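You operate a simulated robot arm through the tools that you are given. There is no shell and no other tool. Be economical: measure what you need, move in short steps, check, and stop when the job is done.

The job below is to be done with a simulated robot arm. You get a single attempt, and the scene is never put back.

JOB
Put the white ticket labelled "29 cm" from the long table on the lower shelf of the green rack and the white ticket marked "26 cm" on the fourth level from the bottom of the grey steel shelf. Take the grey glue rod and leave it on the middle level of the grey steel shelf. Put the black small box on the green mat. Take the green pin and put it on the upper shelf of the long table. Press the yellow button two times. Open the orange drawer of the check bench, fetch the teal peg box and set it in the inside of the orange drawer of the check bench, then shut the drawer. Any order will do. Set down upright: white ticket, black small box, teal peg box.

It is judged by the outcome, as a careful person would: the job done as asked, and still so three seconds after it is handed in. It fails if anything else is knocked over, pushed out of place, dropped, spilled or broken.

ROBOT AND FRAMES
A 6-joint arm with a two-finger gripper on a trunk, on a base that drives. Base frame: it is fixed to the floor where the robot stands at the start and does not move with it; the origin is under the middle of the robot, x ahead of it, y to its left, z up. Lengths are in mm, angles in degrees, forces in N, time in s.
Its first joint turns from -166.0 to 166.0 degrees. Places, roughly: black small box (11x8x12 cm) [1000, -1600, 1000]; fourth level of the grey steel shelf [6400, 1500, 1300]; green mat (30x18 cm) [4880, -2640, 900]; green pin (3x3x7 cm) [600, -1200, 1000]; grey glue rod [2750, 0, 1000]; inside of the orange drawer of the check bench [2300, 3300, 700]; lower shelf of the green rack (37x18 cm) [-840, -280, 720]; middle level of the grey steel shelf [6400, 1500, 900]; orange drawer of the check bench [2300, 3300, 700]; teal peg box [6250, 1750, 1000]; upper shelf of the long table [1400, -400, 500]; white ticket [2250, 0, 1000]; yellow button [1500, 2600, 1100]. Payload 2.45 kg.
The TCP is the grasp point between the finger pads, 20 mm short of the fingertips. In the tool frame z runs along the fingers and y along their closing line. The gripper opens to 140 mm. The gripper's body begins 168 mm behind the TCP.
Orientation is told as [roll, pitch, yaw] about the base's x, y, z axes, in that order, counted from this pose: with the fingers straight down and closing along the base's y, the tool's x points along the base's -x, its y along +y and its z along -z.

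CONTROLS
- The arm moves only by the tool drive_tool. Its argument "series" is a list of rows, each an object (a shift or turn left out is 0, a gripper value left out holds the last) with "xyz": the shift along the base's x, y, z in m, a list of three; "angular": the turn, a rotation vector about the base's x, y, z in degrees, a list of three; "claw": the gripper command, from -1 (shut) to 1 (fully open), values between in proportion. In form: [{"xyz": [dx, dy, dz], "angular": [rx, ry, rz], "claw": claw}, ...]. A call has 1 to 8 rows; each row is the pose to reach, as a shift and turn from the pose commanded when the call began. A row lasts 0.2 s, in which the tool goes at most 50 mm and 8.6 degrees; a call with a longer step from one row to the next is refused whole, and so is a gripper value outside its range. Where a pose cannot be reached the arm comes as near as it can. A force on the tool above 40 N (or 10 N above the force at the start of the call, whichever is more), or a blocked arm, ends the call early, and 0.2 s more pass. The fingers move at their own pace (about 45 mm/s each) and stop on an object; they squeeze with about 27 N. The grip force told is the motor's: it shows also when the fingers shut on nothing. Time passes only in rows, and 0.2 s behind the last, so rows that repeat a pose let the fingers close. The reply holds the time, the measured pose of the TCP, the force on the tool along the base axes, the opening and the grip force, in the units named above and with some noise, with the torque about the TCP (base axes, N m) and any sound that the robot's microphone picked up, and new pictures: "pictures" is both (left out), scene, wrist or none.
- Cameras (640 x 400 px; columns grow to the right, rows downward): "scene" is now at [-161.3, 90.6, 1126.7]; the picture's right is [-0.95, -0.31, 0.00], its down [-0.15, 0.47, -0.87] and it looks along [0.27, -0.83, -0.49] (base axes); focal length 214 px, centre (320, 200). "wrist" rides on the gripper at [78, 11, -209] in the tool frame; the picture's right is [-0.14, 0.99, 0.00], its down [-0.92, -0.13, -0.37] and it looks along [-0.37, -0.05, 0.93] (tool axes); focal length 280 px, centre (320, 200). There is no depth. A picture from a camera that has moved, and an enlarged one, comes with that camera's place and axes in the base frame and with its lens.
- base_move(legs): drives the robot by 1 to 6 legs, each [ahead, left, turn to the left] in mm, mm and degrees, along the robot's own axes; the way and the turn of a leg run together, so that a leg with both is an arc; at most 1500 mm and 180 degrees a leg. The arm and the cameras ride along, it lands a little off, and it stops where it bumps. It gives what a move gives, and a new picture of the scene camera.
- turn_head(pan, tilt): turns the head with the scene camera to pan (to the left, within 143 degrees either way) and tilt (down, from -29 to 69), counted from straight ahead of the robot. It gives what a move gives, and a new picture of the scene camera.
- enlarge(camera, box): a new picture of the part [left, top, right, bottom] of that camera's present view, enlarged. It takes no simulated time.
- hand_in(): hands the job in; it is judged then, once.

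Go step by step. Nothing tells you exact positions but the pictures and the camera data: compare them with the known pose of the tool, close in by small moves and look again before you grip or let go. The budget is 217 turns and 260 pictures, counting those below and the enlarged ones. Unless the task says otherwise, let go and move clear before handing in, and close with one line.

The tools are called after ">>>" by a JSON object that holds its "op" and its "data". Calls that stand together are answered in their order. drive_tool: Moves the arm, as the interface text tells. Its arguments: {"type":"object","properties":{"series":{"type":"array"},"pictures":{"type":"string","enum":["both","scene","wrist","none"]}},"required":["series"]} The other tools are called the same way: base_move (legs) drives the base; turn_head (pan, tilt) turns the head that bears the scene camera; enlarge (camera, box) takes an enlarged picture of a part of a camera's view; hand_in () hands the job in.

At the start:

```text
t: 0.0
tcp_pos: [627.1, -11.0, 1178.7]
tcp_rot: [0.0, 0.2, 0.0]
ft_force: [-0.2, 0.2, 0.4]
ft_torque: [0.02, 0.0, -0.06]
grip_width: 140.1
grasp_force: 0.1
robot x, y, heading: [2.8, -1.5, -0.2]
head pan, tilt: [-72.1, 29.4]
```

scene: 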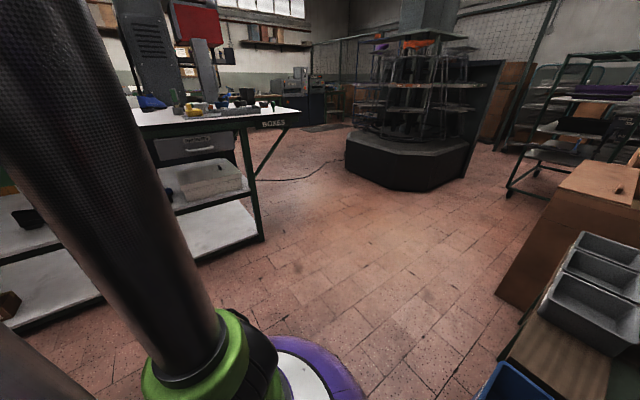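
wrist: 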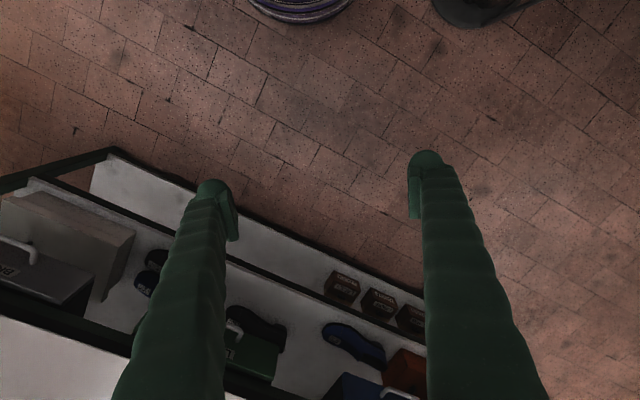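

I see the long table to the front-left of the picture with a floor area behind. I'll look around with the head first.

>>> {"op": "turn_head", "data": {"pan": 0, "tilt": 20}}

>>> {"op": "turn_head", "data": {"pan": -35, "tilt": 20}}

>>> {"op": "turn_head", "data": {"pan": 60, "tilt": 15}}

>>> {"op": "turn_head", "data": {"pan": -140, "tilt": 30}}

```text
t: 1.4
tcp_pos: [626.1, -9.7, 1177.5]
tcp_rot: [0.0, -0.1, 0.0]
ft_force: [0.4, 0.6, -0.5]
ft_torque: [0.0, 0.0, -0.02]
grip_width: 140.1
grasp_force: 0.0
robot x, y, heading: [-1.2, -3.1, -0.2]
head pan, tilt: [0.0, 20.0]
camera scene: at [-96.0, 176.9, 1141.8], right [0.0, -1.0, 0.0], down [-0.34, 0.0, -0.94], along [0.94, 0.0, -0.34], focal length 214 px, centre (320, 200)
```

scene: 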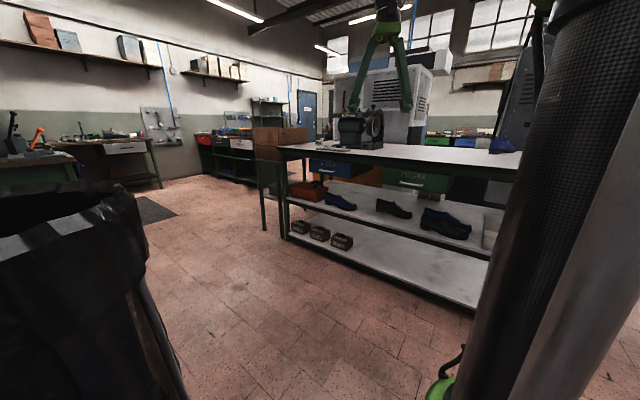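

```text
t: 2.5
tcp_pos: [625.4, -11.9, 1178.9]
tcp_rot: [0.0, 0.0, -0.1]
ft_force: [-0.6, 0.5, 1.4]
ft_torque: [-0.03, 0.0, 0.01]
grip_width: 140.1
grasp_force: 0.1
robot x, y, heading: [-0.7, -1.0, -0.2]
head pan, tilt: [-35.0, 20.0]
camera scene: at [-112.8, 123.6, 1141.8], right [-0.57, -0.82, 0.0], down [-0.28, 0.2, -0.94], along [0.77, -0.54, -0.34], focal length 214 px, centre (320, 200)
```

scene: 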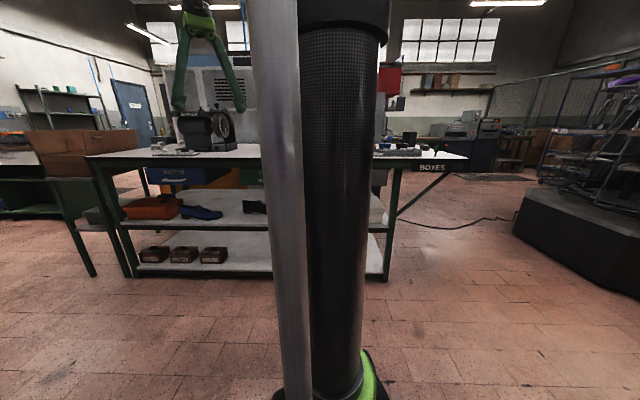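

```text
t: 4.2
tcp_pos: [626.6, -10.8, 1178.4]
tcp_rot: [0.0, 0.1, 0.0]
ft_force: [1.3, -0.3, 0.1]
ft_torque: [-0.01, 0.01, -0.01]
grip_width: 140.2
grasp_force: 0.1
robot x, y, heading: [5.3, 2.4, 0.2]
head pan, tilt: [60.0, 15.0]
camera scene: at [-142.4, 257.8, 1149.9], right [0.87, -0.5, 0.0], down [-0.13, -0.22, -0.97], along [0.48, 0.84, -0.26], focal length 214 px, centre (320, 200)
```

scene: 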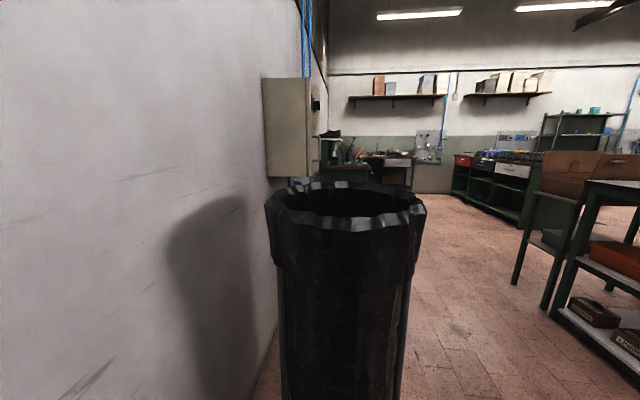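

```text
t: 7.1
tcp_pos: [628.3, -10.4, 1178.6]
tcp_rot: [-0.1, 0.0, 0.0]
ft_force: [-0.7, -0.5, 1.1]
ft_torque: [-0.01, 0.04, 0.0]
grip_width: 140.2
grasp_force: 0.1
robot x, y, heading: [0.2, -5.2, -0.1]
head pan, tilt: [-140.0, 30.0]
camera scene: at [-258.4, 118.8, 1125.8], right [-0.64, 0.77, 0.0], down [0.38, 0.32, -0.87], along [-0.66, -0.56, -0.5], focal length 214 px, centre (320, 200)
```

scene: 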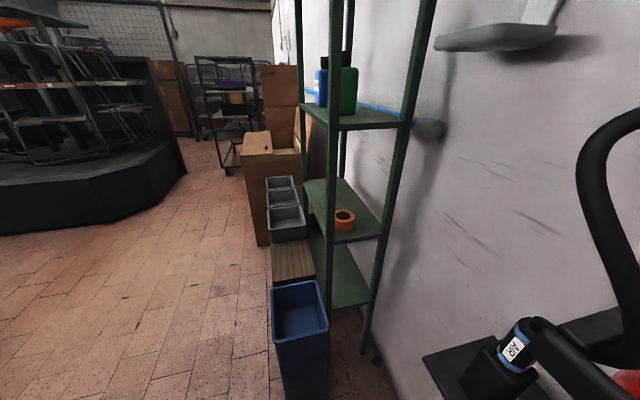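

I see the long table ahead-right, running diagonally, the green rack behind me and check bench far left. I'll drive nearer the table's near end, with the table to my left so the arm column does not block the head camera.

>>> {"op": "base_move", "data": {"legs": [[0, 0, -90], [700, 150, 0]]}}

>>> {"op": "turn_head", "data": {"pan": 50, "tilt": 25}}

```text
t: 14.8
tcp_pos: [125.6, -1328.1, 1178.3]
tcp_rot: [0.1, -0.1, -90.9]
ft_force: [-1.0, 0.8, 0.1]
ft_torque: [0.01, 0.01, -0.01]
grip_width: 140.0
grasp_force: 0.0
robot x, y, heading: [141.5, -700.4, -90.8]
head pan, tilt: [-140.0, 30.0]
camera scene: at [266.3, -442.3, 1125.8], right [0.77, 0.63, 0.0], down [0.32, -0.39, -0.87], along [-0.55, 0.67, -0.5], focal length 214 px, centre (320, 200)
```

scene: 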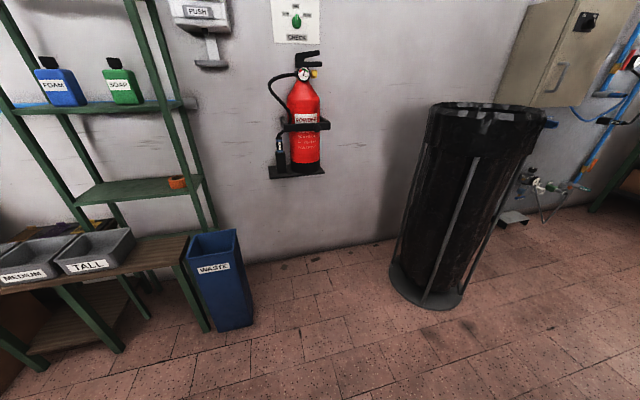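

```text
t: 17.6
tcp_pos: [126.2, -1328.5, 1178.6]
tcp_rot: [0.0, 0.1, -90.9]
ft_force: [-0.5, -0.1, 1.0]
ft_torque: [-0.03, 0.0, -0.01]
grip_width: 140.1
grasp_force: 0.1
robot x, y, heading: [145.1, -700.6, -90.9]
head pan, tilt: [50.0, 25.0]
camera scene: at [393.2, -572.6, 1133.7], right [-0.65, -0.76, 0.0], down [-0.32, 0.28, -0.91], along [0.69, -0.59, -0.42], focal length 214 px, centre (320, 200)
```

scene: 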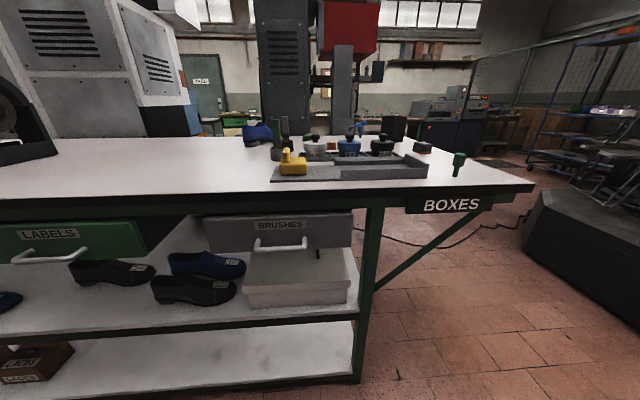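

The pin appears near the right end of the table, with a sanding set beside it. I'll enlarge that part.

>>> {"op": "enlarge", "data": {"camera": "scene", "box": [220, 90, 500, 230]}}

>>> {"op": "enlarge", "data": {"camera": "scene", "box": [0, 200, 380, 400]}}

```text
2.29 times, centred on (360, 160) of scene
camera zoom: at [393.2, -572.6, 1133.7], right [-0.65, -0.76, 0.0], down [-0.32, 0.28, -0.91], along [0.69, -0.59, -0.42], focal length 490 px, centre (229, 291)
```

zoom: 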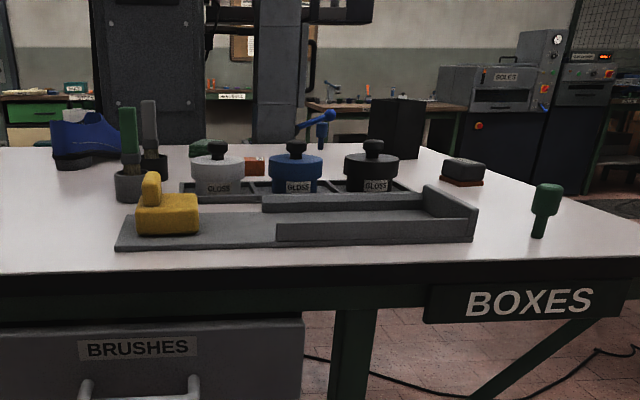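

```text
1.68 times, centred on (190, 300) of scene
camera zoom: at [393.2, -572.6, 1133.7], right [-0.65, -0.76, 0.0], down [-0.32, 0.28, -0.91], along [0.69, -0.59, -0.42], focal length 361 px, centre (539, 32)
```

zoom: 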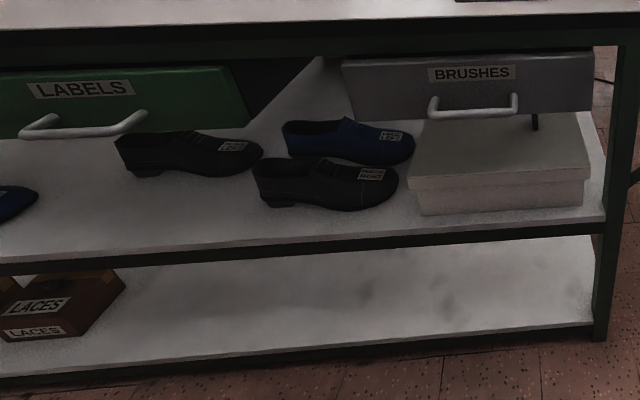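

The table top sits near z≈930; the pin is about [594,-1280] and the tall black box about [1043,-1656]. I'll bring the tool in front of the pin, turned square to the table edge and then tilted 45°.

>>> {"op": "drive_tool", "data": {"series": [{"xyz": [0.04, 0.015, 0], "angular": [0, 0, 7.7], "claw": 0}, {"xyz": [0.08, 0.03, 0], "angular": [0, 0, 15.4]}, {"xyz": [0.12, 0.045, 0], "angular": [0, 0, 23.1]}, {"xyz": [0.165, 0.06, 0], "angular": [0, 0, 30.8]}, {"xyz": [0.21, 0.07, 0], "angular": [0, 0, 38.5]}, {"xyz": [0.255, 0.08, 0], "angular": [0, 0, 46.2]}, {"xyz": [0.3, 0.095, 0], "angular": [0, 0, 54]}, {"xyz": [0.345, 0.11, 0], "angular": [0, 0, 54]}], "pictures": "none"}}

>>> {"op": "drive_tool", "data": {"series": [{"xyz": [0.0, 0, -0.01], "angular": [-4.5, -6, 0]}, {"xyz": [0.0, 0, -0.02], "angular": [-9, -12, 0]}, {"xyz": [0.01, 0, -0.03], "angular": [-13.5, -18, 0]}, {"xyz": [0.02, 0, -0.04], "angular": [-18, -24, 0]}, {"xyz": [0.03, 0, -0.05], "angular": [-22.5, -30, 0]}, {"xyz": [0.04, 0, -0.06], "angular": [-27, -36, 0]}, {"xyz": [0.04, 0, -0.07], "angular": [-27, -36, 0]}]}}

```text
t: 19.4
tcp_pos: [468.7, -1220.4, 1178.4]
tcp_rot: [0.1, 0.0, -36.8]
ft_force: [-0.8, 0.2, 0.6]
ft_torque: [-0.03, -0.03, -0.04]
grip_width: 70.2
grasp_force: 0.1
robot x, y, heading: [147.7, -702.2, -90.8]
head pan, tilt: [50.0, 25.0]
```

```text
t: 21.0
tcp_pos: [512.4, -1218.3, 1109.0]
tcp_rot: [-0.1, -45.1, -36.8]
ft_force: [-0.5, -0.1, 0.1]
ft_torque: [0.02, -0.02, 0.01]
grip_width: 70.2
grasp_force: 0.0
robot x, y, heading: [142.0, -701.1, -90.7]
head pan, tilt: [50.0, 25.0]
camera scene: at [393.2, -572.6, 1133.7], right [-0.65, -0.76, 0.0], down [-0.32, 0.28, -0.91], along [0.69, -0.59, -0.42], focal length 214 px, centre (320, 200)
camera wrist: at [355.3, -1088.1, 1201.2], right [0.67, 0.73, 0.1], down [0.24, -0.33, 0.91], along [0.7, -0.59, -0.4], focal length 280 px, centre (320, 200)
```

scene: 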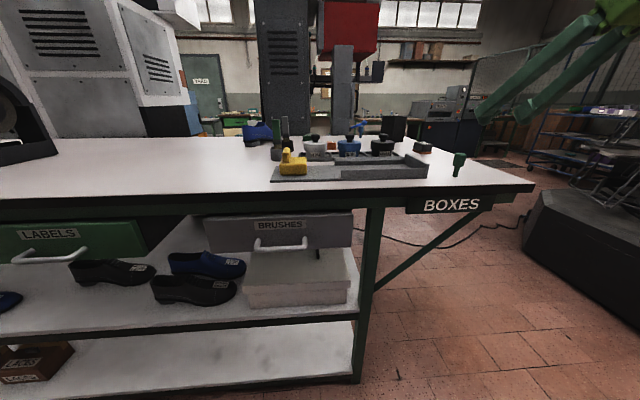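
wrist: 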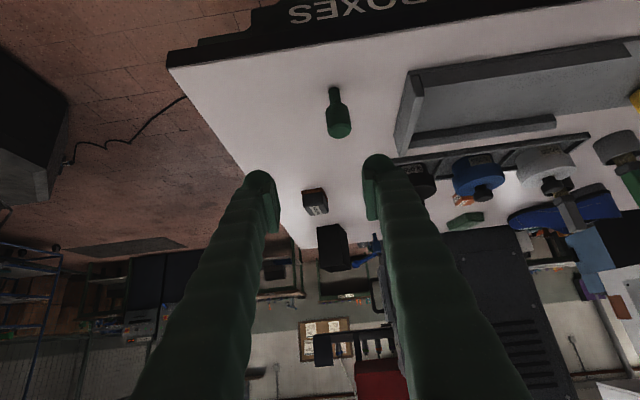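

The wrist view puts the pin at about [583,-1239], table top z≈940. I'll line up along the tool axis 80 mm short of it and look again.

>>> {"op": "drive_tool", "data": {"series": [{"xyz": [0.013, 0.007, -0.03]}, {"xyz": [0.026, 0.013, -0.06]}, {"xyz": [0.026, 0.013, -0.06]}], "pictures": "wrist"}}

```text
t: 21.8
tcp_pos: [538.2, -1205.2, 1046.2]
tcp_rot: [-0.2, -45.0, -36.8]
ft_force: [0.3, 0.6, 0.0]
ft_torque: [0.01, 0.02, -0.02]
grip_width: 70.0
grasp_force: 0.0
robot x, y, heading: [144.8, -699.2, -90.6]
head pan, tilt: [50.0, 25.0]
camera wrist: at [380.6, -1074.6, 1139.5], right [0.67, 0.73, 0.1], down [0.24, -0.34, 0.91], along [0.7, -0.59, -0.4], focal length 280 px, centre (320, 200)
```

wrist: 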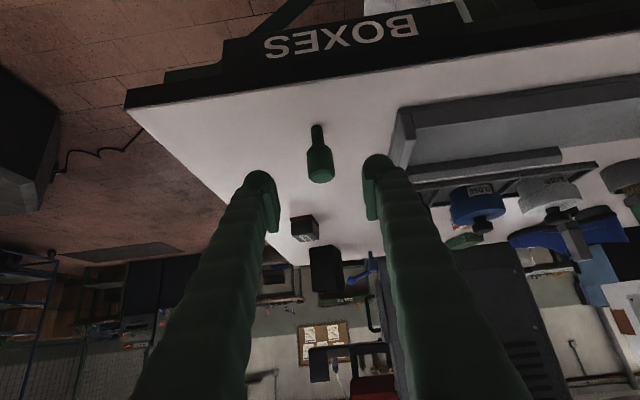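

Triangulated: pin at about [586,-1241], head centre z≈980. I'll move in and close.

>>> {"op": "drive_tool", "data": {"series": [{"xyz": [0.016, -0.012, -0.022]}, {"xyz": [0.032, -0.024, -0.044]}, {"xyz": [0.048, -0.036, -0.066]}, {"xyz": [0.048, -0.036, -0.066]}], "pictures": "wrist"}}

```text
t: 22.8
tcp_pos: [584.9, -1241.6, 982.5]
tcp_rot: [-0.1, -45.0, -36.8]
ft_force: [-0.6, 0.5, -0.3]
ft_torque: [0.0, 0.02, 0.0]
grip_width: 69.9
grasp_force: 0.1
robot x, y, heading: [142.2, -703.8, -90.7]
head pan, tilt: [50.0, 25.0]
camera wrist: at [428.6, -1110.9, 1075.7], right [0.67, 0.73, 0.1], down [0.24, -0.34, 0.91], along [0.7, -0.59, -0.4], focal length 280 px, centre (320, 200)
```

wrist: 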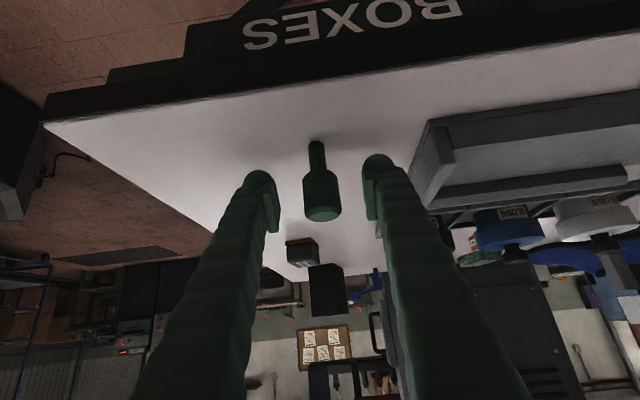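

The pin head is right at the grasp point. Closing.

>>> {"op": "drive_tool", "data": {"series": [{"claw": -1}, {"claw": -1}, {"claw": -1}, {"claw": -1}], "pictures": "none"}}

>>> {"op": "drive_tool", "data": {"series": [{"xyz": [0, 0, 0.02]}, {"xyz": [-0.016, 0.012, 0.05]}, {"xyz": [-0.05, 0.038, 0.07]}, {"xyz": [-0.08, 0.06, 0.08]}, {"xyz": [-0.11, 0.08, 0.09]}], "pictures": "wrist"}}

```text
t: 23.8
tcp_pos: [585.3, -1241.5, 983.0]
tcp_rot: [-0.1, -45.0, -36.9]
ft_force: [0.1, 0.0, -0.2]
ft_torque: [0.01, -0.04, 0.01]
grip_width: 23.3
grasp_force: 27.6
robot x, y, heading: [145.7, -701.1, -90.7]
head pan, tilt: [50.0, 25.0]
```

```text
t: 25.0
tcp_pos: [475.2, -1161.3, 1072.5]
tcp_rot: [-0.1, -44.9, -36.7]
ft_force: [0.2, 0.0, -0.4]
ft_torque: [0.04, 0.02, -0.01]
grip_width: 23.2
grasp_force: 26.4
robot x, y, heading: [144.0, -699.7, -90.5]
head pan, tilt: [50.0, 25.0]
camera wrist: at [319.2, -1031.3, 1166.1], right [0.67, 0.74, 0.1], down [0.24, -0.34, 0.91], along [0.7, -0.59, -0.4], focal length 280 px, centre (320, 200)
```

wrist: 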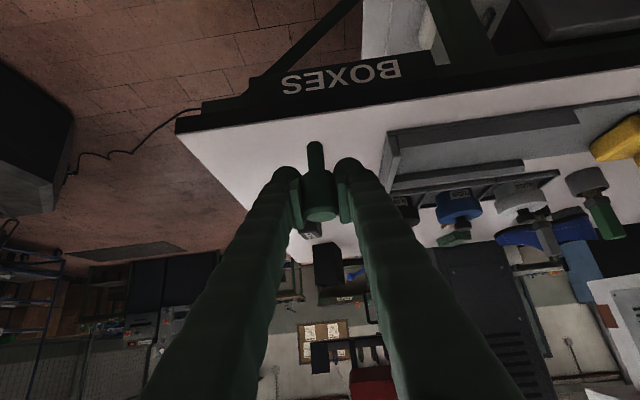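

The pin is held. Now I'll drive parallel to the table edge to the free part of the upper shelf.

>>> {"op": "base_move", "data": {"legs": [[-744, 558, 0]]}}

>>> {"op": "turn_head", "data": {"pan": 50, "tilt": 40}}

```text
t: 29.9
tcp_pos: [1041.7, -427.5, 1072.0]
tcp_rot: [-0.1, -44.9, -38.0]
ft_force: [0.1, 0.4, -1.2]
ft_torque: [-0.01, 0.04, -0.01]
grip_width: 22.9
grasp_force: 26.5
robot x, y, heading: [722.7, 36.4, -91.9]
head pan, tilt: [50.0, 25.0]
camera scene: at [972.2, 162.3, 1133.7], right [-0.67, -0.74, 0.0], down [-0.31, 0.28, -0.91], along [0.67, -0.61, -0.42], focal length 214 px, centre (320, 200)
```

scene: 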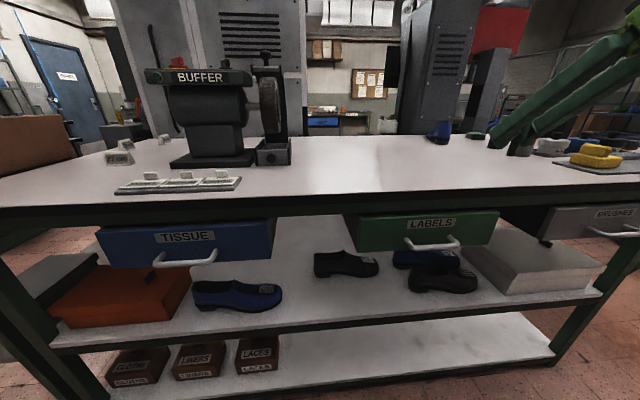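

```text
t: 30.7
tcp_pos: [1041.5, -428.1, 1073.8]
tcp_rot: [-0.2, -45.0, -38.1]
ft_force: [-0.5, 0.9, -0.7]
ft_torque: [0.02, 0.04, 0.04]
grip_width: 23.1
grasp_force: 27.7
robot x, y, heading: [724.2, 37.6, -92.2]
head pan, tilt: [50.0, 40.0]
camera scene: at [967.0, 167.1, 1110.4], right [-0.67, -0.74, 0.0], down [-0.48, 0.43, -0.77], along [0.57, -0.51, -0.64], focal length 214 px, centre (320, 200)
```

scene: 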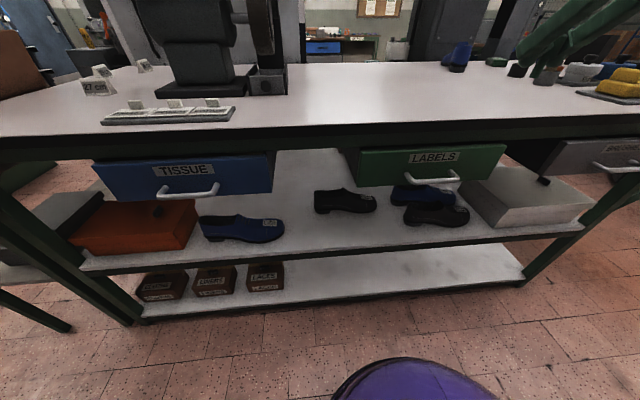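

The shelf has a free strip between the blue shoe and the black shoe; the tickets are in a tray on the table's left front. I'll swing the pin along the front, then down outside the table edge.

>>> {"op": "drive_tool", "data": {"series": [{"xyz": [0.0246, 0.0427, 0]}, {"xyz": [0.0492, 0.0855, 0]}, {"xyz": [0.0739, 0.128, 0]}, {"xyz": [0.0985, 0.171, 0]}, {"xyz": [0.123, 0.2137, 0]}, {"xyz": [0.1477, 0.2565, 0]}, {"xyz": [0.1724, 0.299, 0]}, {"xyz": [0.197, 0.342, 0]}], "pictures": "none"}}

>>> {"op": "drive_tool", "data": {"series": [{"xyz": [0, 0.0, -0.05]}, {"xyz": [0, 0.0, -0.1]}, {"xyz": [0, 0.0, -0.15]}, {"xyz": [0, 0, -0.2]}, {"xyz": [0, 0, -0.25]}, {"xyz": [0, 0, -0.3]}, {"xyz": [0, 0, -0.35]}, {"xyz": [0, 0, -0.39]}]}}

```text
t: 32.5
tcp_pos: [1236.9, -83.7, 1070.3]
tcp_rot: [-0.2, -44.9, -38.1]
ft_force: [-0.4, 0.7, -0.5]
ft_torque: [-0.01, -0.05, 0.03]
grip_width: 23.0
grasp_force: 27.3
robot x, y, heading: [722.2, 40.2, -91.9]
head pan, tilt: [50.0, 40.0]
```

```text
t: 34.3
tcp_pos: [1239.2, -89.0, 683.6]
tcp_rot: [-0.1, -45.0, -38.1]
ft_force: [-0.9, 0.4, -0.8]
ft_torque: [-0.02, -0.02, 0.0]
grip_width: 23.5
grasp_force: 27.4
robot x, y, heading: [720.8, 41.6, -92.0]
head pan, tilt: [50.0, 40.0]
camera scene: at [967.0, 167.1, 1110.4], right [-0.67, -0.74, 0.0], down [-0.48, 0.43, -0.77], along [0.57, -0.51, -0.64], focal length 214 px, centre (320, 200)
camera wrist: at [1086.0, 46.6, 775.6], right [0.69, 0.72, 0.1], down [0.23, -0.34, 0.91], along [0.69, -0.61, -0.4], focal length 280 px, centre (320, 200)
```

scene: 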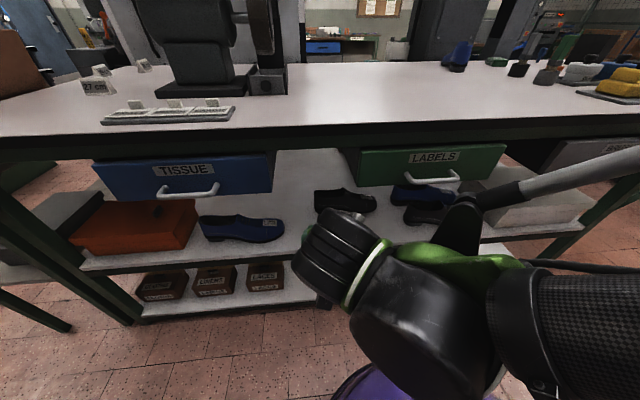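
wrist: 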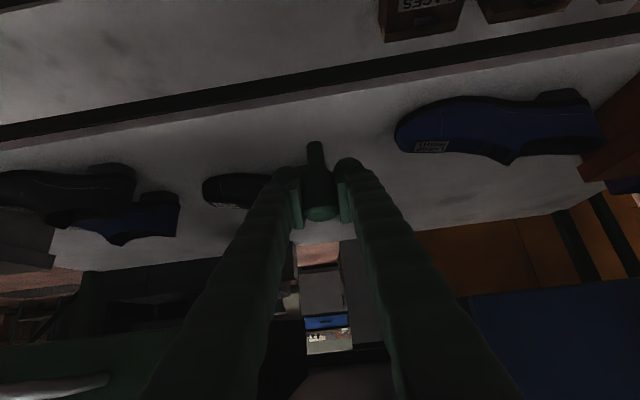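

The pin hangs in front of the shelf strip. I'll move forward over the shelf and lower part way.

>>> {"op": "drive_tool", "data": {"series": [{"xyz": [0.032, -0.024, 0]}, {"xyz": [0.064, -0.048, 0]}, {"xyz": [0.096, -0.072, 0]}, {"xyz": [0.128, -0.096, 0]}, {"xyz": [0.128, -0.096, -0.035]}, {"xyz": [0.128, -0.096, -0.07]}, {"xyz": [0.128, -0.096, -0.07]}]}}

```text
t: 35.9
tcp_pos: [1366.7, -182.5, 611.7]
tcp_rot: [-0.1, -45.0, -38.1]
ft_force: [-0.4, 0.7, -0.4]
ft_torque: [0.04, 0.01, 0.0]
grip_width: 23.4
grasp_force: 27.1
robot x, y, heading: [722.1, 41.4, -92.1]
head pan, tilt: [50.0, 40.0]
camera scene: at [967.1, 167.1, 1110.3], right [-0.67, -0.74, 0.0], down [-0.48, 0.43, -0.77], along [0.57, -0.51, -0.64], focal length 214 px, centre (320, 200)
camera wrist: at [1213.2, -48.2, 706.0], right [0.69, 0.72, 0.1], down [0.23, -0.34, 0.91], along [0.69, -0.61, -0.4], focal length 280 px, centre (320, 200)
```

scene: 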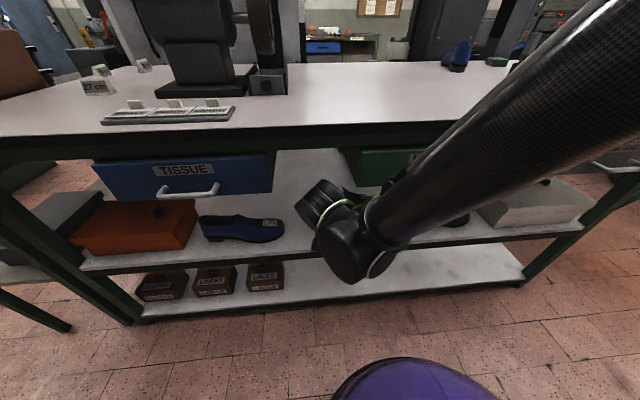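
wrist: 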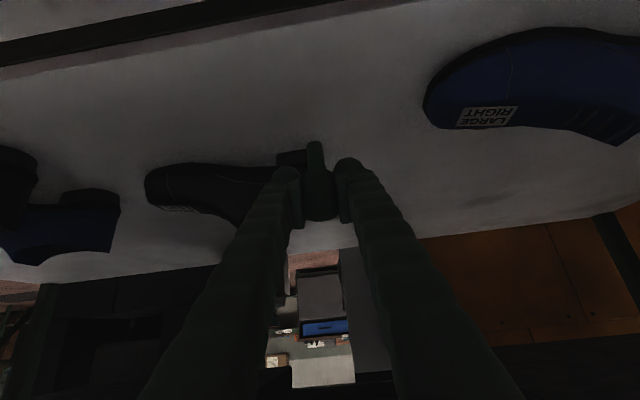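

The shelf top triangulates near z≈485. I'll lower toward it and watch the force.

>>> {"op": "drive_tool", "data": {"series": [{"xyz": [0, 0, -0.02]}, {"xyz": [0, 0, -0.04]}, {"xyz": [0, 0, -0.055]}, {"xyz": [0, 0, -0.055]}], "pictures": "wrist"}}

>>> {"op": "drive_tool", "data": {"series": [{"xyz": [0, 0, -0.004]}, {"xyz": [0, 0, -0.008]}, {"xyz": [0, 0, -0.012]}], "pictures": "none"}}

```text
t: 36.9
tcp_pos: [1366.8, -183.1, 556.9]
tcp_rot: [-0.1, -44.9, -38.0]
ft_force: [0.4, 0.3, -0.8]
ft_torque: [0.03, 0.0, 0.04]
grip_width: 23.3
grasp_force: 27.1
robot x, y, heading: [718.7, 38.5, -92.2]
head pan, tilt: [50.0, 40.0]
camera wrist: at [1213.4, -48.7, 650.5], right [0.69, 0.72, 0.1], down [0.23, -0.34, 0.91], along [0.69, -0.61, -0.4], focal length 280 px, centre (320, 200)
```

wrist: 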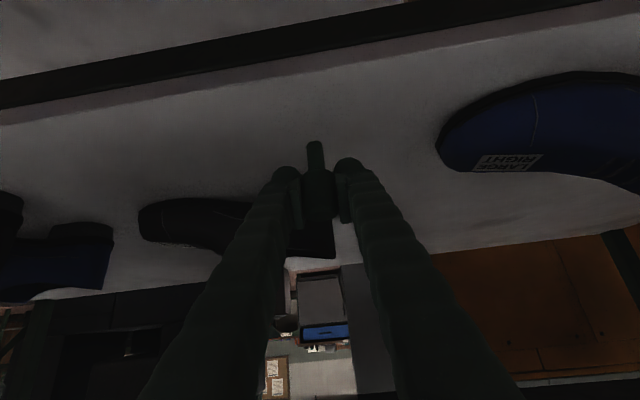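

```text
t: 37.7
tcp_pos: [1366.7, -182.7, 543.9]
tcp_rot: [-0.1, -45.0, -38.2]
ft_force: [0.3, -0.2, -0.9]
ft_torque: [0.0, -0.02, -0.02]
grip_width: 23.1
grasp_force: 27.0
robot x, y, heading: [723.1, 40.1, -91.9]
head pan, tilt: [50.0, 40.0]
```

No contact yet; expected contact near TCP z≈533. Continue in small steps.

>>> {"op": "drive_tool", "data": {"series": [{"xyz": [0, 0, -0.004]}, {"xyz": [0, 0, -0.007]}, {"xyz": [0, 0, -0.007]}], "pictures": "none"}}

>>> {"op": "drive_tool", "data": {"series": [{"xyz": [0, 0, -0.002]}, {"xyz": [0, 0, -0.004]}, {"xyz": [0, 0, -0.004]}], "pictures": "none"}}

```text
t: 38.5
tcp_pos: [1366.7, -183.1, 537.3]
tcp_rot: [0.0, -45.0, -38.1]
ft_force: [0.8, -1.0, 0.5]
ft_torque: [-0.05, -0.01, 0.01]
grip_width: 23.7
grasp_force: 26.7
robot x, y, heading: [722.2, 38.8, -92.3]
head pan, tilt: [50.0, 40.0]
```

```text
t: 39.3
tcp_pos: [1365.8, -182.6, 535.3]
tcp_rot: [-0.1, -45.1, -38.0]
ft_force: [-0.1, -0.1, -0.8]
ft_torque: [0.02, -0.01, -0.03]
grip_width: 23.1
grasp_force: 26.9
robot x, y, heading: [719.4, 38.0, -92.2]
head pan, tilt: [50.0, 40.0]
```

>>> {"op": "drive_tool", "data": {"series": [{"xyz": [0, 0, -0.002]}, {"xyz": [0, 0, -0.004]}, {"xyz": [0, 0, -0.006]}, {"xyz": [0, 0, -0.006]}], "pictures": "wrist"}}

```text
t: 40.3
tcp_pos: [1366.6, -182.6, 527.1]
tcp_rot: [-0.1, -45.0, -38.1]
ft_force: [-0.5, 0.3, 0.1]
ft_torque: [0.01, -0.02, -0.01]
grip_width: 23.0
grasp_force: 27.1
robot x, y, heading: [722.1, 41.0, -92.3]
head pan, tilt: [50.0, 40.0]
camera wrist: at [1213.6, -48.6, 621.0], right [0.69, 0.72, 0.1], down [0.23, -0.34, 0.91], along [0.69, -0.61, -0.4], focal length 280 px, centre (320, 200)
```

wrist: 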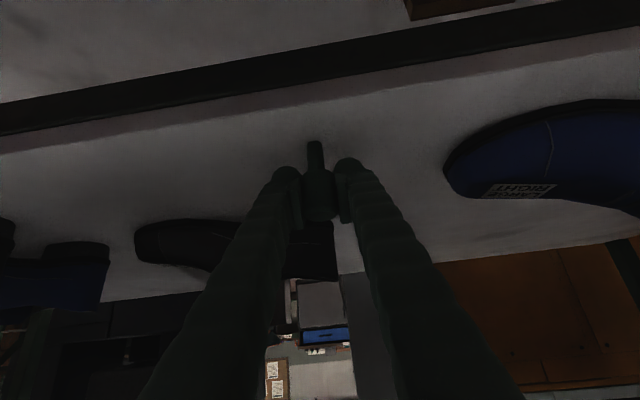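

>>> {"op": "drive_tool", "data": {"series": [{"xyz": [0, 0, -0.002]}, {"xyz": [0, 0, -0.004]}, {"xyz": [0, 0, -0.006]}, {"xyz": [0, 0, -0.006]}], "pictures": "none"}}

>>> {"op": "drive_tool", "data": {"series": [{"xyz": [0, 0, -0.002]}, {"xyz": [0, 0, -0.004]}, {"xyz": [0, 0, -0.004]}], "pictures": "none"}}

>>> {"op": "drive_tool", "data": {"series": [{"xyz": [0, 0, -0.002]}, {"xyz": [0, 0, -0.004]}, {"xyz": [0, 0, -0.004]}], "pictures": "wrist"}}

```text
t: 41.3
tcp_pos: [1365.6, -183.2, 523.2]
tcp_rot: [0.0, -44.9, -38.2]
ft_force: [-1.2, -1.0, 12.5]
ft_torque: [0.04, 0.13, 0.02]
grip_width: 23.0
grasp_force: 27.3
robot x, y, heading: [720.0, 37.8, -92.0]
head pan, tilt: [50.0, 40.0]
```

```text
t: 42.1
tcp_pos: [1367.4, -182.4, 521.3]
tcp_rot: [-0.2, -44.7, -38.1]
ft_force: [-5.1, -2.8, 22.2]
ft_torque: [0.0, 0.29, 0.06]
grip_width: 22.8
grasp_force: 26.9
out of reach, approached as far as the arm can: row 2, 3
robot x, y, heading: [725.2, 35.7, -92.1]
head pan, tilt: [50.0, 40.0]
```

```text
t: 42.9
tcp_pos: [1368.8, -182.3, 520.6]
tcp_rot: [-0.1, -44.8, -38.1]
ft_force: [-7.2, -4.1, 22.5]
ft_torque: [-0.03, 0.42, 0.06]
grip_width: 22.9
grasp_force: 27.1
out of reach, approached as far as the arm can: row 2
robot x, y, heading: [720.4, 38.5, -92.0]
head pan, tilt: [50.0, 40.0]
camera wrist: at [1215.8, -47.9, 614.8], right [0.69, 0.72, 0.1], down [0.23, -0.34, 0.91], along [0.69, -0.61, -0.4], focal length 280 px, centre (320, 200)
```

wrist: 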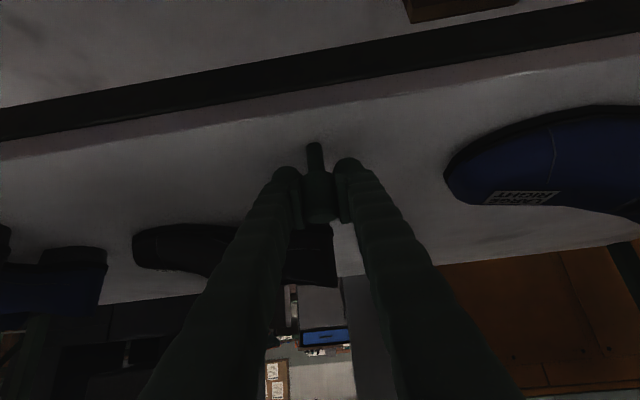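

Contact made at about z≈524. I'll ease the pressure, then open and back off.

>>> {"op": "drive_tool", "data": {"series": [{"xyz": [0, 0, 0.003]}, {"xyz": [0, 0, 0.006]}, {"xyz": [0, 0, 0.006]}], "pictures": "none"}}

```text
t: 43.7
tcp_pos: [1368.1, -181.6, 523.6]
tcp_rot: [0.0, -45.0, -38.1]
ft_force: [0.8, 0.6, 0.0]
ft_torque: [-0.01, 0.03, 0.01]
grip_width: 22.9
grasp_force: 26.8
robot x, y, heading: [722.6, 36.6, -91.8]
head pan, tilt: [50.0, 40.0]
```

>>> {"op": "drive_tool", "data": {"series": [{"xyz": [0, 0, -0.001], "claw": -0.3}, {"xyz": [0, 0, -0.001], "claw": -0.3}, {"xyz": [0, 0, -0.001], "claw": -0.3}], "pictures": "none"}}

>>> {"op": "drive_tool", "data": {"series": [{"xyz": [-0.017, 0.013, 0.02]}, {"xyz": [-0.045, 0.034, 0.055]}, {"xyz": [-0.08, 0.06, 0.075]}, {"xyz": [-0.12, 0.09, 0.08]}, {"xyz": [-0.12, 0.09, 0.08]}], "pictures": "wrist"}}

```text
t: 44.5
tcp_pos: [1367.7, -181.6, 522.9]
tcp_rot: [0.0, -45.0, -38.1]
ft_force: [0.8, -0.4, 0.0]
ft_torque: [0.03, 0.0, -0.02]
grip_width: 49.1
grasp_force: 0.0
robot x, y, heading: [716.3, 37.3, -92.1]
head pan, tilt: [50.0, 40.0]
```

```text
refused: row 4 steps farther than a row can; nothing moved
```

>>> {"op": "drive_tool", "data": {"series": [{"xyz": [-0.017, 0.013, 0.02]}, {"xyz": [-0.045, 0.034, 0.055]}, {"xyz": [-0.08, 0.06, 0.075]}, {"xyz": [-0.115, 0.086, 0.08]}, {"xyz": [-0.115, 0.086, 0.08]}], "pictures": "wrist"}}

```text
t: 45.7
tcp_pos: [1252.5, -98.9, 602.9]
tcp_rot: [-0.1, -45.1, -38.1]
ft_force: [0.7, -0.9, 0.2]
ft_torque: [-0.04, 0.0, -0.01]
grip_width: 49.1
grasp_force: 0.0
robot x, y, heading: [719.8, 36.1, -92.2]
head pan, tilt: [50.0, 40.0]
camera wrist: at [1099.3, 35.4, 695.6], right [0.69, 0.72, 0.1], down [0.23, -0.34, 0.91], along [0.69, -0.61, -0.4], focal length 280 px, centre (320, 200)
```

wrist: 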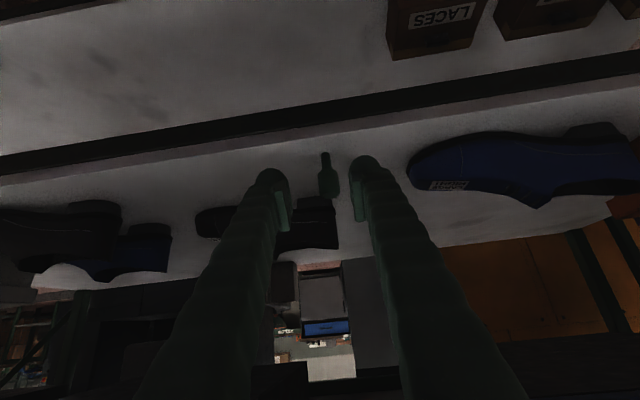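

The pin stands on the upper shelf. Next I raise the tool and look at the tickets.

>>> {"op": "drive_tool", "data": {"series": [{"xyz": [0, 0, 0.05]}, {"xyz": [-0.01, 0.01, 0.1]}, {"xyz": [-0.02, 0.015, 0.15]}, {"xyz": [-0.03, 0.02, 0.2]}, {"xyz": [-0.03, 0.02, 0.25]}, {"xyz": [-0.03, 0.02, 0.3]}, {"xyz": [-0.03, 0.02, 0.35]}, {"xyz": [-0.03, 0.02, 0.4]}], "pictures": "none"}}

>>> {"op": "drive_tool", "data": {"series": [{"xyz": [0, 0, 0.05]}, {"xyz": [0, 0, 0.1]}, {"xyz": [0, 0, 0.15]}, {"xyz": [0, 0, 0.2]}], "pictures": "none"}}

>>> {"op": "enlarge", "data": {"camera": "scene", "box": [60, 40, 300, 190]}}

```text
refused: row 2 steps farther than a row can; nothing moved
```

```text
t: 46.7
tcp_pos: [1253.7, -96.0, 804.9]
tcp_rot: [-0.1, -45.0, -38.1]
ft_force: [0.1, -0.3, -0.1]
ft_torque: [0.02, 0.01, -0.03]
grip_width: 49.3
grasp_force: 0.0
robot x, y, heading: [723.1, 36.4, -92.0]
head pan, tilt: [50.0, 40.0]
```

```text
2.67 times, centred on (180, 115) of scene
camera zoom: at [967.0, 167.1, 1110.3], right [-0.67, -0.74, 0.0], down [-0.48, 0.43, -0.77], along [0.57, -0.51, -0.64], focal length 572 px, centre (693, 427)
```

zoom: 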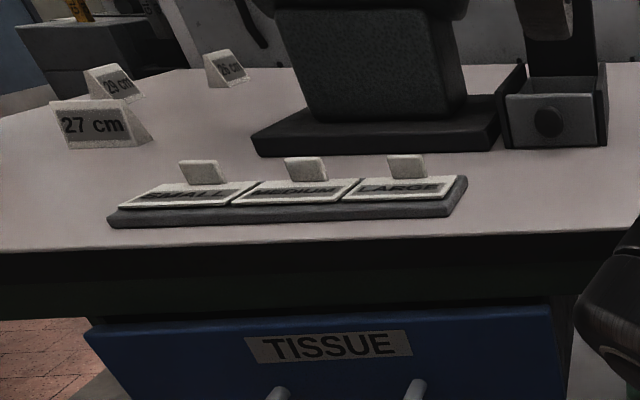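

Ticket "29 cm" stands behind "27 cm", and the third one, further right by the buffer, should be "26 cm". I'll raise and retract the tool, then drive in front of them.

>>> {"op": "drive_tool", "data": {"series": [{"xyz": [-0.015, 0.011, 0.045]}, {"xyz": [-0.03, 0.022, 0.09]}, {"xyz": [-0.045, 0.033, 0.135]}, {"xyz": [-0.06, 0.044, 0.18]}, {"xyz": [-0.075, 0.055, 0.225]}, {"xyz": [-0.09, 0.066, 0.27]}, {"xyz": [-0.105, 0.077, 0.315]}, {"xyz": [-0.12, 0.088, 0.36]}], "pictures": "none"}}

>>> {"op": "base_move", "data": {"legs": [[-671, 763, 0]]}}

>>> {"op": "turn_head", "data": {"pan": 50, "tilt": 25}}

```text
t: 48.5
tcp_pos: [1133.6, -7.4, 1163.8]
tcp_rot: [-0.1, -45.0, -38.2]
ft_force: [0.0, -0.1, -0.1]
ft_torque: [-0.01, -0.04, 0.02]
grip_width: 49.1
grasp_force: 0.1
robot x, y, heading: [719.4, 37.7, -91.9]
head pan, tilt: [50.0, 40.0]
```

```text
t: 53.8
tcp_pos: [1930.5, 630.1, 1161.4]
tcp_rot: [-0.1, -45.1, -37.6]
ft_force: [0.3, 0.2, 0.4]
ft_torque: [0.01, -0.01, 0.01]
grip_width: 49.1
grasp_force: 0.0
robot x, y, heading: [1514.5, 673.2, -92.0]
head pan, tilt: [50.0, 40.0]
camera scene: at [1761.6, 803.8, 1110.4], right [-0.66, -0.75, 0.0], down [-0.48, 0.43, -0.77], along [0.57, -0.51, -0.64], focal length 214 px, centre (320, 200)
```

scene: 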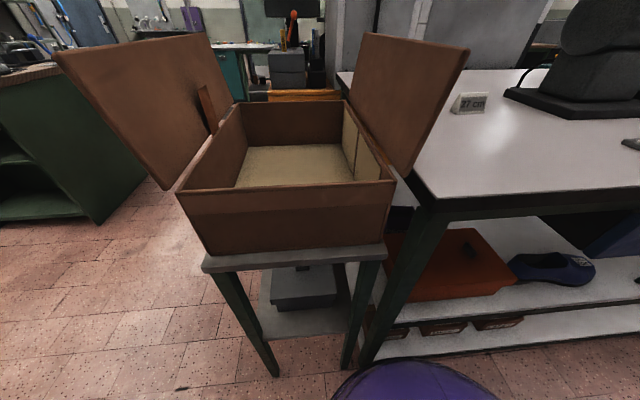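

```text
t: 54.5
tcp_pos: [1929.3, 630.1, 1162.5]
tcp_rot: [0.0, -45.0, -37.7]
ft_force: [0.2, 0.2, -0.7]
ft_torque: [0.0, -0.01, 0.0]
grip_width: 49.1
grasp_force: 0.0
robot x, y, heading: [1516.1, 672.3, -91.7]
head pan, tilt: [50.0, 25.0]
camera scene: at [1766.9, 799.0, 1133.6], right [-0.66, -0.75, 0.0], down [-0.32, 0.28, -0.91], along [0.68, -0.6, -0.42], focal length 214 px, centre (320, 200)
```

scene: 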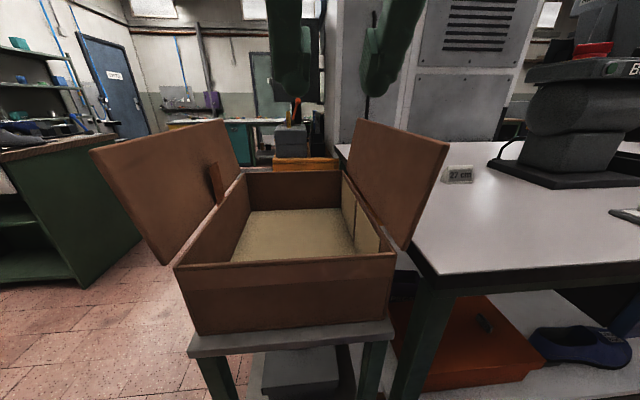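

The open carton blocks the view, and my tool is above it. I'll slide back to the right along the table.

>>> {"op": "base_move", "data": {"legs": [[175, -123, 0]]}}

>>> {"op": "enlarge", "data": {"camera": "scene", "box": [320, 100, 560, 250]}}

```text
t: 56.2
tcp_pos: [1801.3, 458.2, 1161.9]
tcp_rot: [0.0, -45.0, -37.8]
ft_force: [0.6, -0.6, 0.1]
ft_torque: [0.01, 0.01, -0.01]
grip_width: 48.8
grasp_force: 0.1
robot x, y, heading: [1385.7, 504.1, -91.8]
head pan, tilt: [50.0, 25.0]
camera scene: at [1637.6, 627.4, 1133.7], right [-0.67, -0.75, 0.0], down [-0.32, 0.28, -0.91], along [0.68, -0.6, -0.42], focal length 214 px, centre (320, 200)
```

scene: 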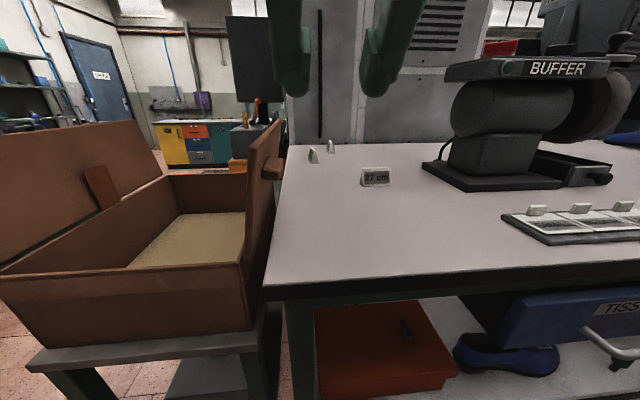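

```text
2.67 times, centred on (440, 175) of scene
camera zoom: at [1637.6, 627.4, 1133.7], right [-0.67, -0.75, 0.0], down [-0.32, 0.28, -0.91], along [0.68, -0.6, -0.42], focal length 572 px, centre (0, 267)
```

zoom: 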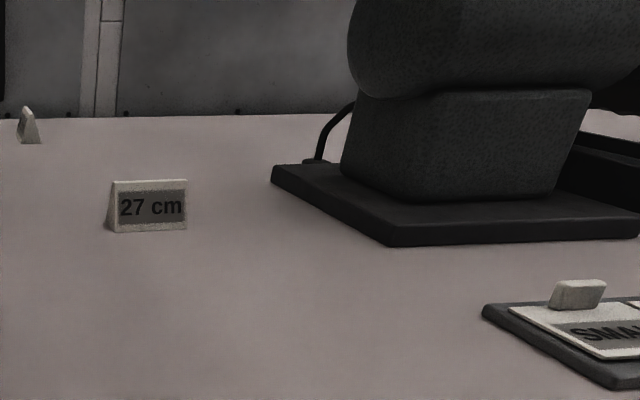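

The two tickets I need are seen edge-on: about [2207,153] ("29") and [2298,-18] ("26"). The carton flap is near my path, so I'll check the wrist view before going in.

>>> {"op": "drive_tool", "data": {"series": [{"xyz": [0.03, -0.05, 0.0], "claw": 0.2}, {"xyz": [0.03, -0.05, 0.0], "claw": 0.2}], "pictures": "wrist"}}

```text
refused: row 1 steps farther than a row can; nothing moved
```

>>> {"op": "drive_tool", "data": {"series": [{"xyz": [0.015, -0.03, 0.015], "claw": 0.2}, {"xyz": [0.03, -0.06, 0.03], "claw": 0.2}, {"xyz": [0.03, -0.06, 0.03], "claw": 0.2}], "pictures": "wrist"}}

```text
t: 57.0
tcp_pos: [1831.1, 400.1, 1192.3]
tcp_rot: [-0.1, -45.0, -37.7]
ft_force: [0.7, -0.7, 0.4]
ft_torque: [-0.04, 0.0, -0.02]
grip_width: 84.0
grasp_force: 0.1
robot x, y, heading: [1383.8, 497.6, -91.5]
head pan, tilt: [50.0, 25.0]
camera wrist: at [1677.4, 532.9, 1286.3], right [0.68, 0.72, 0.1], down [0.23, -0.34, 0.91], along [0.69, -0.6, -0.4], focal length 280 px, centre (320, 200)
```

wrist: 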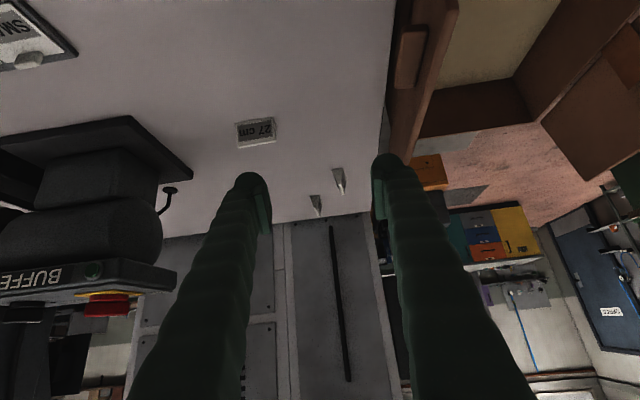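

The flap's far end is at about u≈1512, well behind the ticket, so staying high until past it is safe. Advancing to in front of the 29 ticket.

>>> {"op": "drive_tool", "data": {"series": [{"xyz": [0.0417, -0.0271, 0]}, {"xyz": [0.0834, -0.0543, 0]}, {"xyz": [0.125, -0.0814, 0]}, {"xyz": [0.1669, -0.1086, 0]}, {"xyz": [0.2086, -0.1357, 0]}, {"xyz": [0.2503, -0.1629, -0.01]}, {"xyz": [0.28, -0.182, -0.04]}, {"xyz": [0.292, -0.19, -0.08]}], "pictures": "wrist"}}

```text
refused: row 6 steps farther than a row can; nothing moved
```

>>> {"op": "drive_tool", "data": {"series": [{"xyz": [0.0417, -0.0271, 0]}, {"xyz": [0.0834, -0.0543, 0]}, {"xyz": [0.125, -0.0814, 0]}, {"xyz": [0.1669, -0.1086, 0]}, {"xyz": [0.2086, -0.1357, 0]}, {"xyz": [0.245, -0.16, -0.01]}, {"xyz": [0.275, -0.179, -0.04]}, {"xyz": [0.292, -0.19, -0.08]}], "pictures": "wrist"}}

```text
t: 58.8
tcp_pos: [2122.0, 208.5, 1111.0]
tcp_rot: [-0.1, -45.0, -37.7]
ft_force: [0.4, 0.2, -0.2]
ft_torque: [-0.03, -0.06, 0.02]
grip_width: 83.9
grasp_force: 0.0
robot x, y, heading: [1387.9, 503.2, -91.7]
head pan, tilt: [50.0, 25.0]
camera wrist: at [1968.7, 341.7, 1203.5], right [0.68, 0.72, 0.1], down [0.23, -0.34, 0.91], along [0.69, -0.6, -0.4], focal length 280 px, centre (320, 200)
```

wrist: 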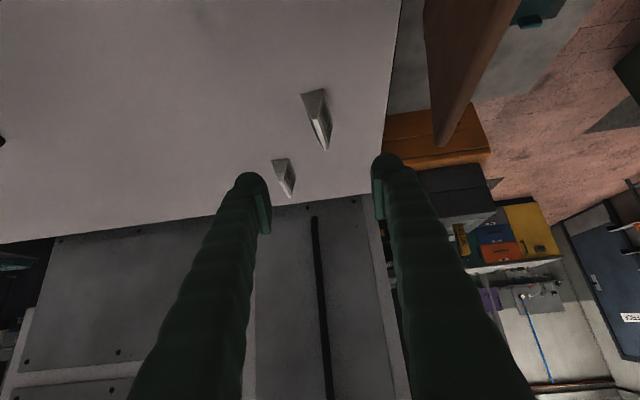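

Ticket 29 runs along about -32°, centre near [2209,150]. I'll turn 5° and close in along the tool axis.

>>> {"op": "drive_tool", "data": {"series": [{"xyz": [0.0, 0, -0.02], "angular": [0, 0, 2]}, {"xyz": [0.015, -0.01, -0.045], "angular": [0, 0, 5]}, {"xyz": [0.03, -0.022, -0.07], "angular": [0, 0, 5]}, {"xyz": [0.045, -0.0325, -0.097], "angular": [0, 0, 5]}, {"xyz": [0.045, -0.0325, -0.097], "angular": [0, 0, 5]}], "pictures": "wrist"}}

```text
t: 60.0
tcp_pos: [2168.2, 175.7, 1014.3]
tcp_rot: [-0.1, -45.0, -32.8]
ft_force: [0.1, -0.1, 0.0]
ft_torque: [-0.03, -0.01, 0.0]
grip_width: 84.0
grasp_force: 0.0
robot x, y, heading: [1384.4, 505.6, -91.6]
head pan, tilt: [50.0, 25.0]
camera wrist: at [2003.8, 294.9, 1108.5], right [0.62, 0.78, 0.1], down [0.26, -0.32, 0.91], along [0.74, -0.54, -0.4], focal length 280 px, centre (320, 200)
```

wrist: 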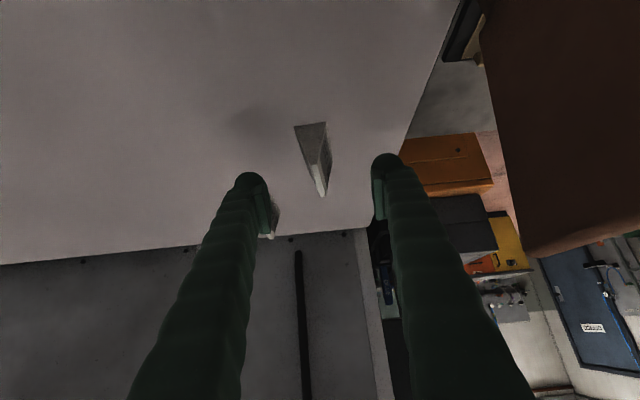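

Consistent. Moving in to straddle the ticket.

>>> {"op": "drive_tool", "data": {"series": [{"xyz": [0.013, -0.01, -0.016]}, {"xyz": [0.026, -0.02, -0.032]}, {"xyz": [0.039, -0.029, -0.046]}, {"xyz": [0.039, -0.029, -0.046]}], "pictures": "wrist"}}

```text
t: 61.0
tcp_pos: [2207.6, 147.7, 968.7]
tcp_rot: [-0.1, -44.9, -32.7]
ft_force: [-0.3, 0.0, 0.3]
ft_torque: [0.04, -0.03, 0.02]
grip_width: 83.8
grasp_force: 0.1
robot x, y, heading: [1383.9, 505.0, -91.9]
head pan, tilt: [50.0, 25.0]
camera wrist: at [2042.3, 267.2, 1062.4], right [0.62, 0.78, 0.1], down [0.26, -0.32, 0.91], along [0.74, -0.54, -0.4], focal length 280 px, centre (320, 200)
```

wrist: 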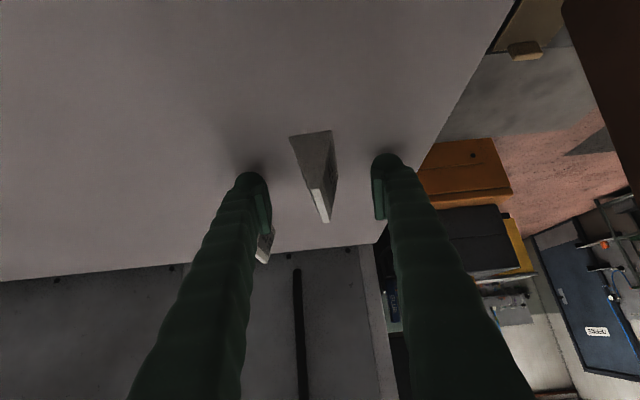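

>>> {"op": "drive_tool", "data": {"series": [{"claw": -1}, {"claw": -1}, {"claw": -1}, {"claw": -1}, {"claw": -1}], "pictures": "wrist"}}

```text
t: 62.2
tcp_pos: [2207.5, 147.0, 969.2]
tcp_rot: [-0.1, -45.1, -32.7]
ft_force: [1.4, 0.8, 0.5]
ft_torque: [-0.02, 0.0, 0.0]
grip_width: 21.0
grasp_force: 27.1
robot x, y, heading: [1384.9, 507.3, -91.7]
head pan, tilt: [50.0, 25.0]
camera wrist: at [2042.3, 267.3, 1062.5], right [0.62, 0.78, 0.1], down [0.26, -0.32, 0.91], along [0.74, -0.54, -0.4], focal length 280 px, centre (320, 200)
```

wrist: 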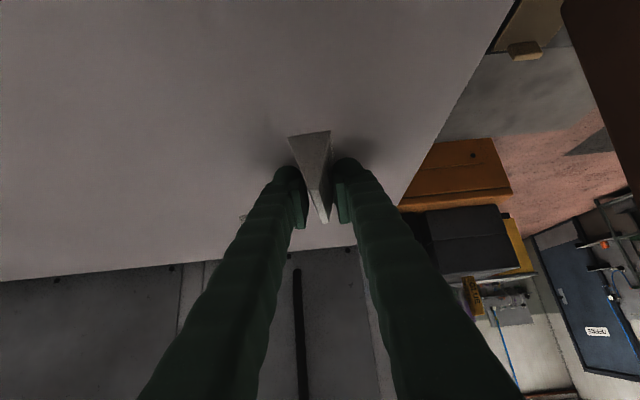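

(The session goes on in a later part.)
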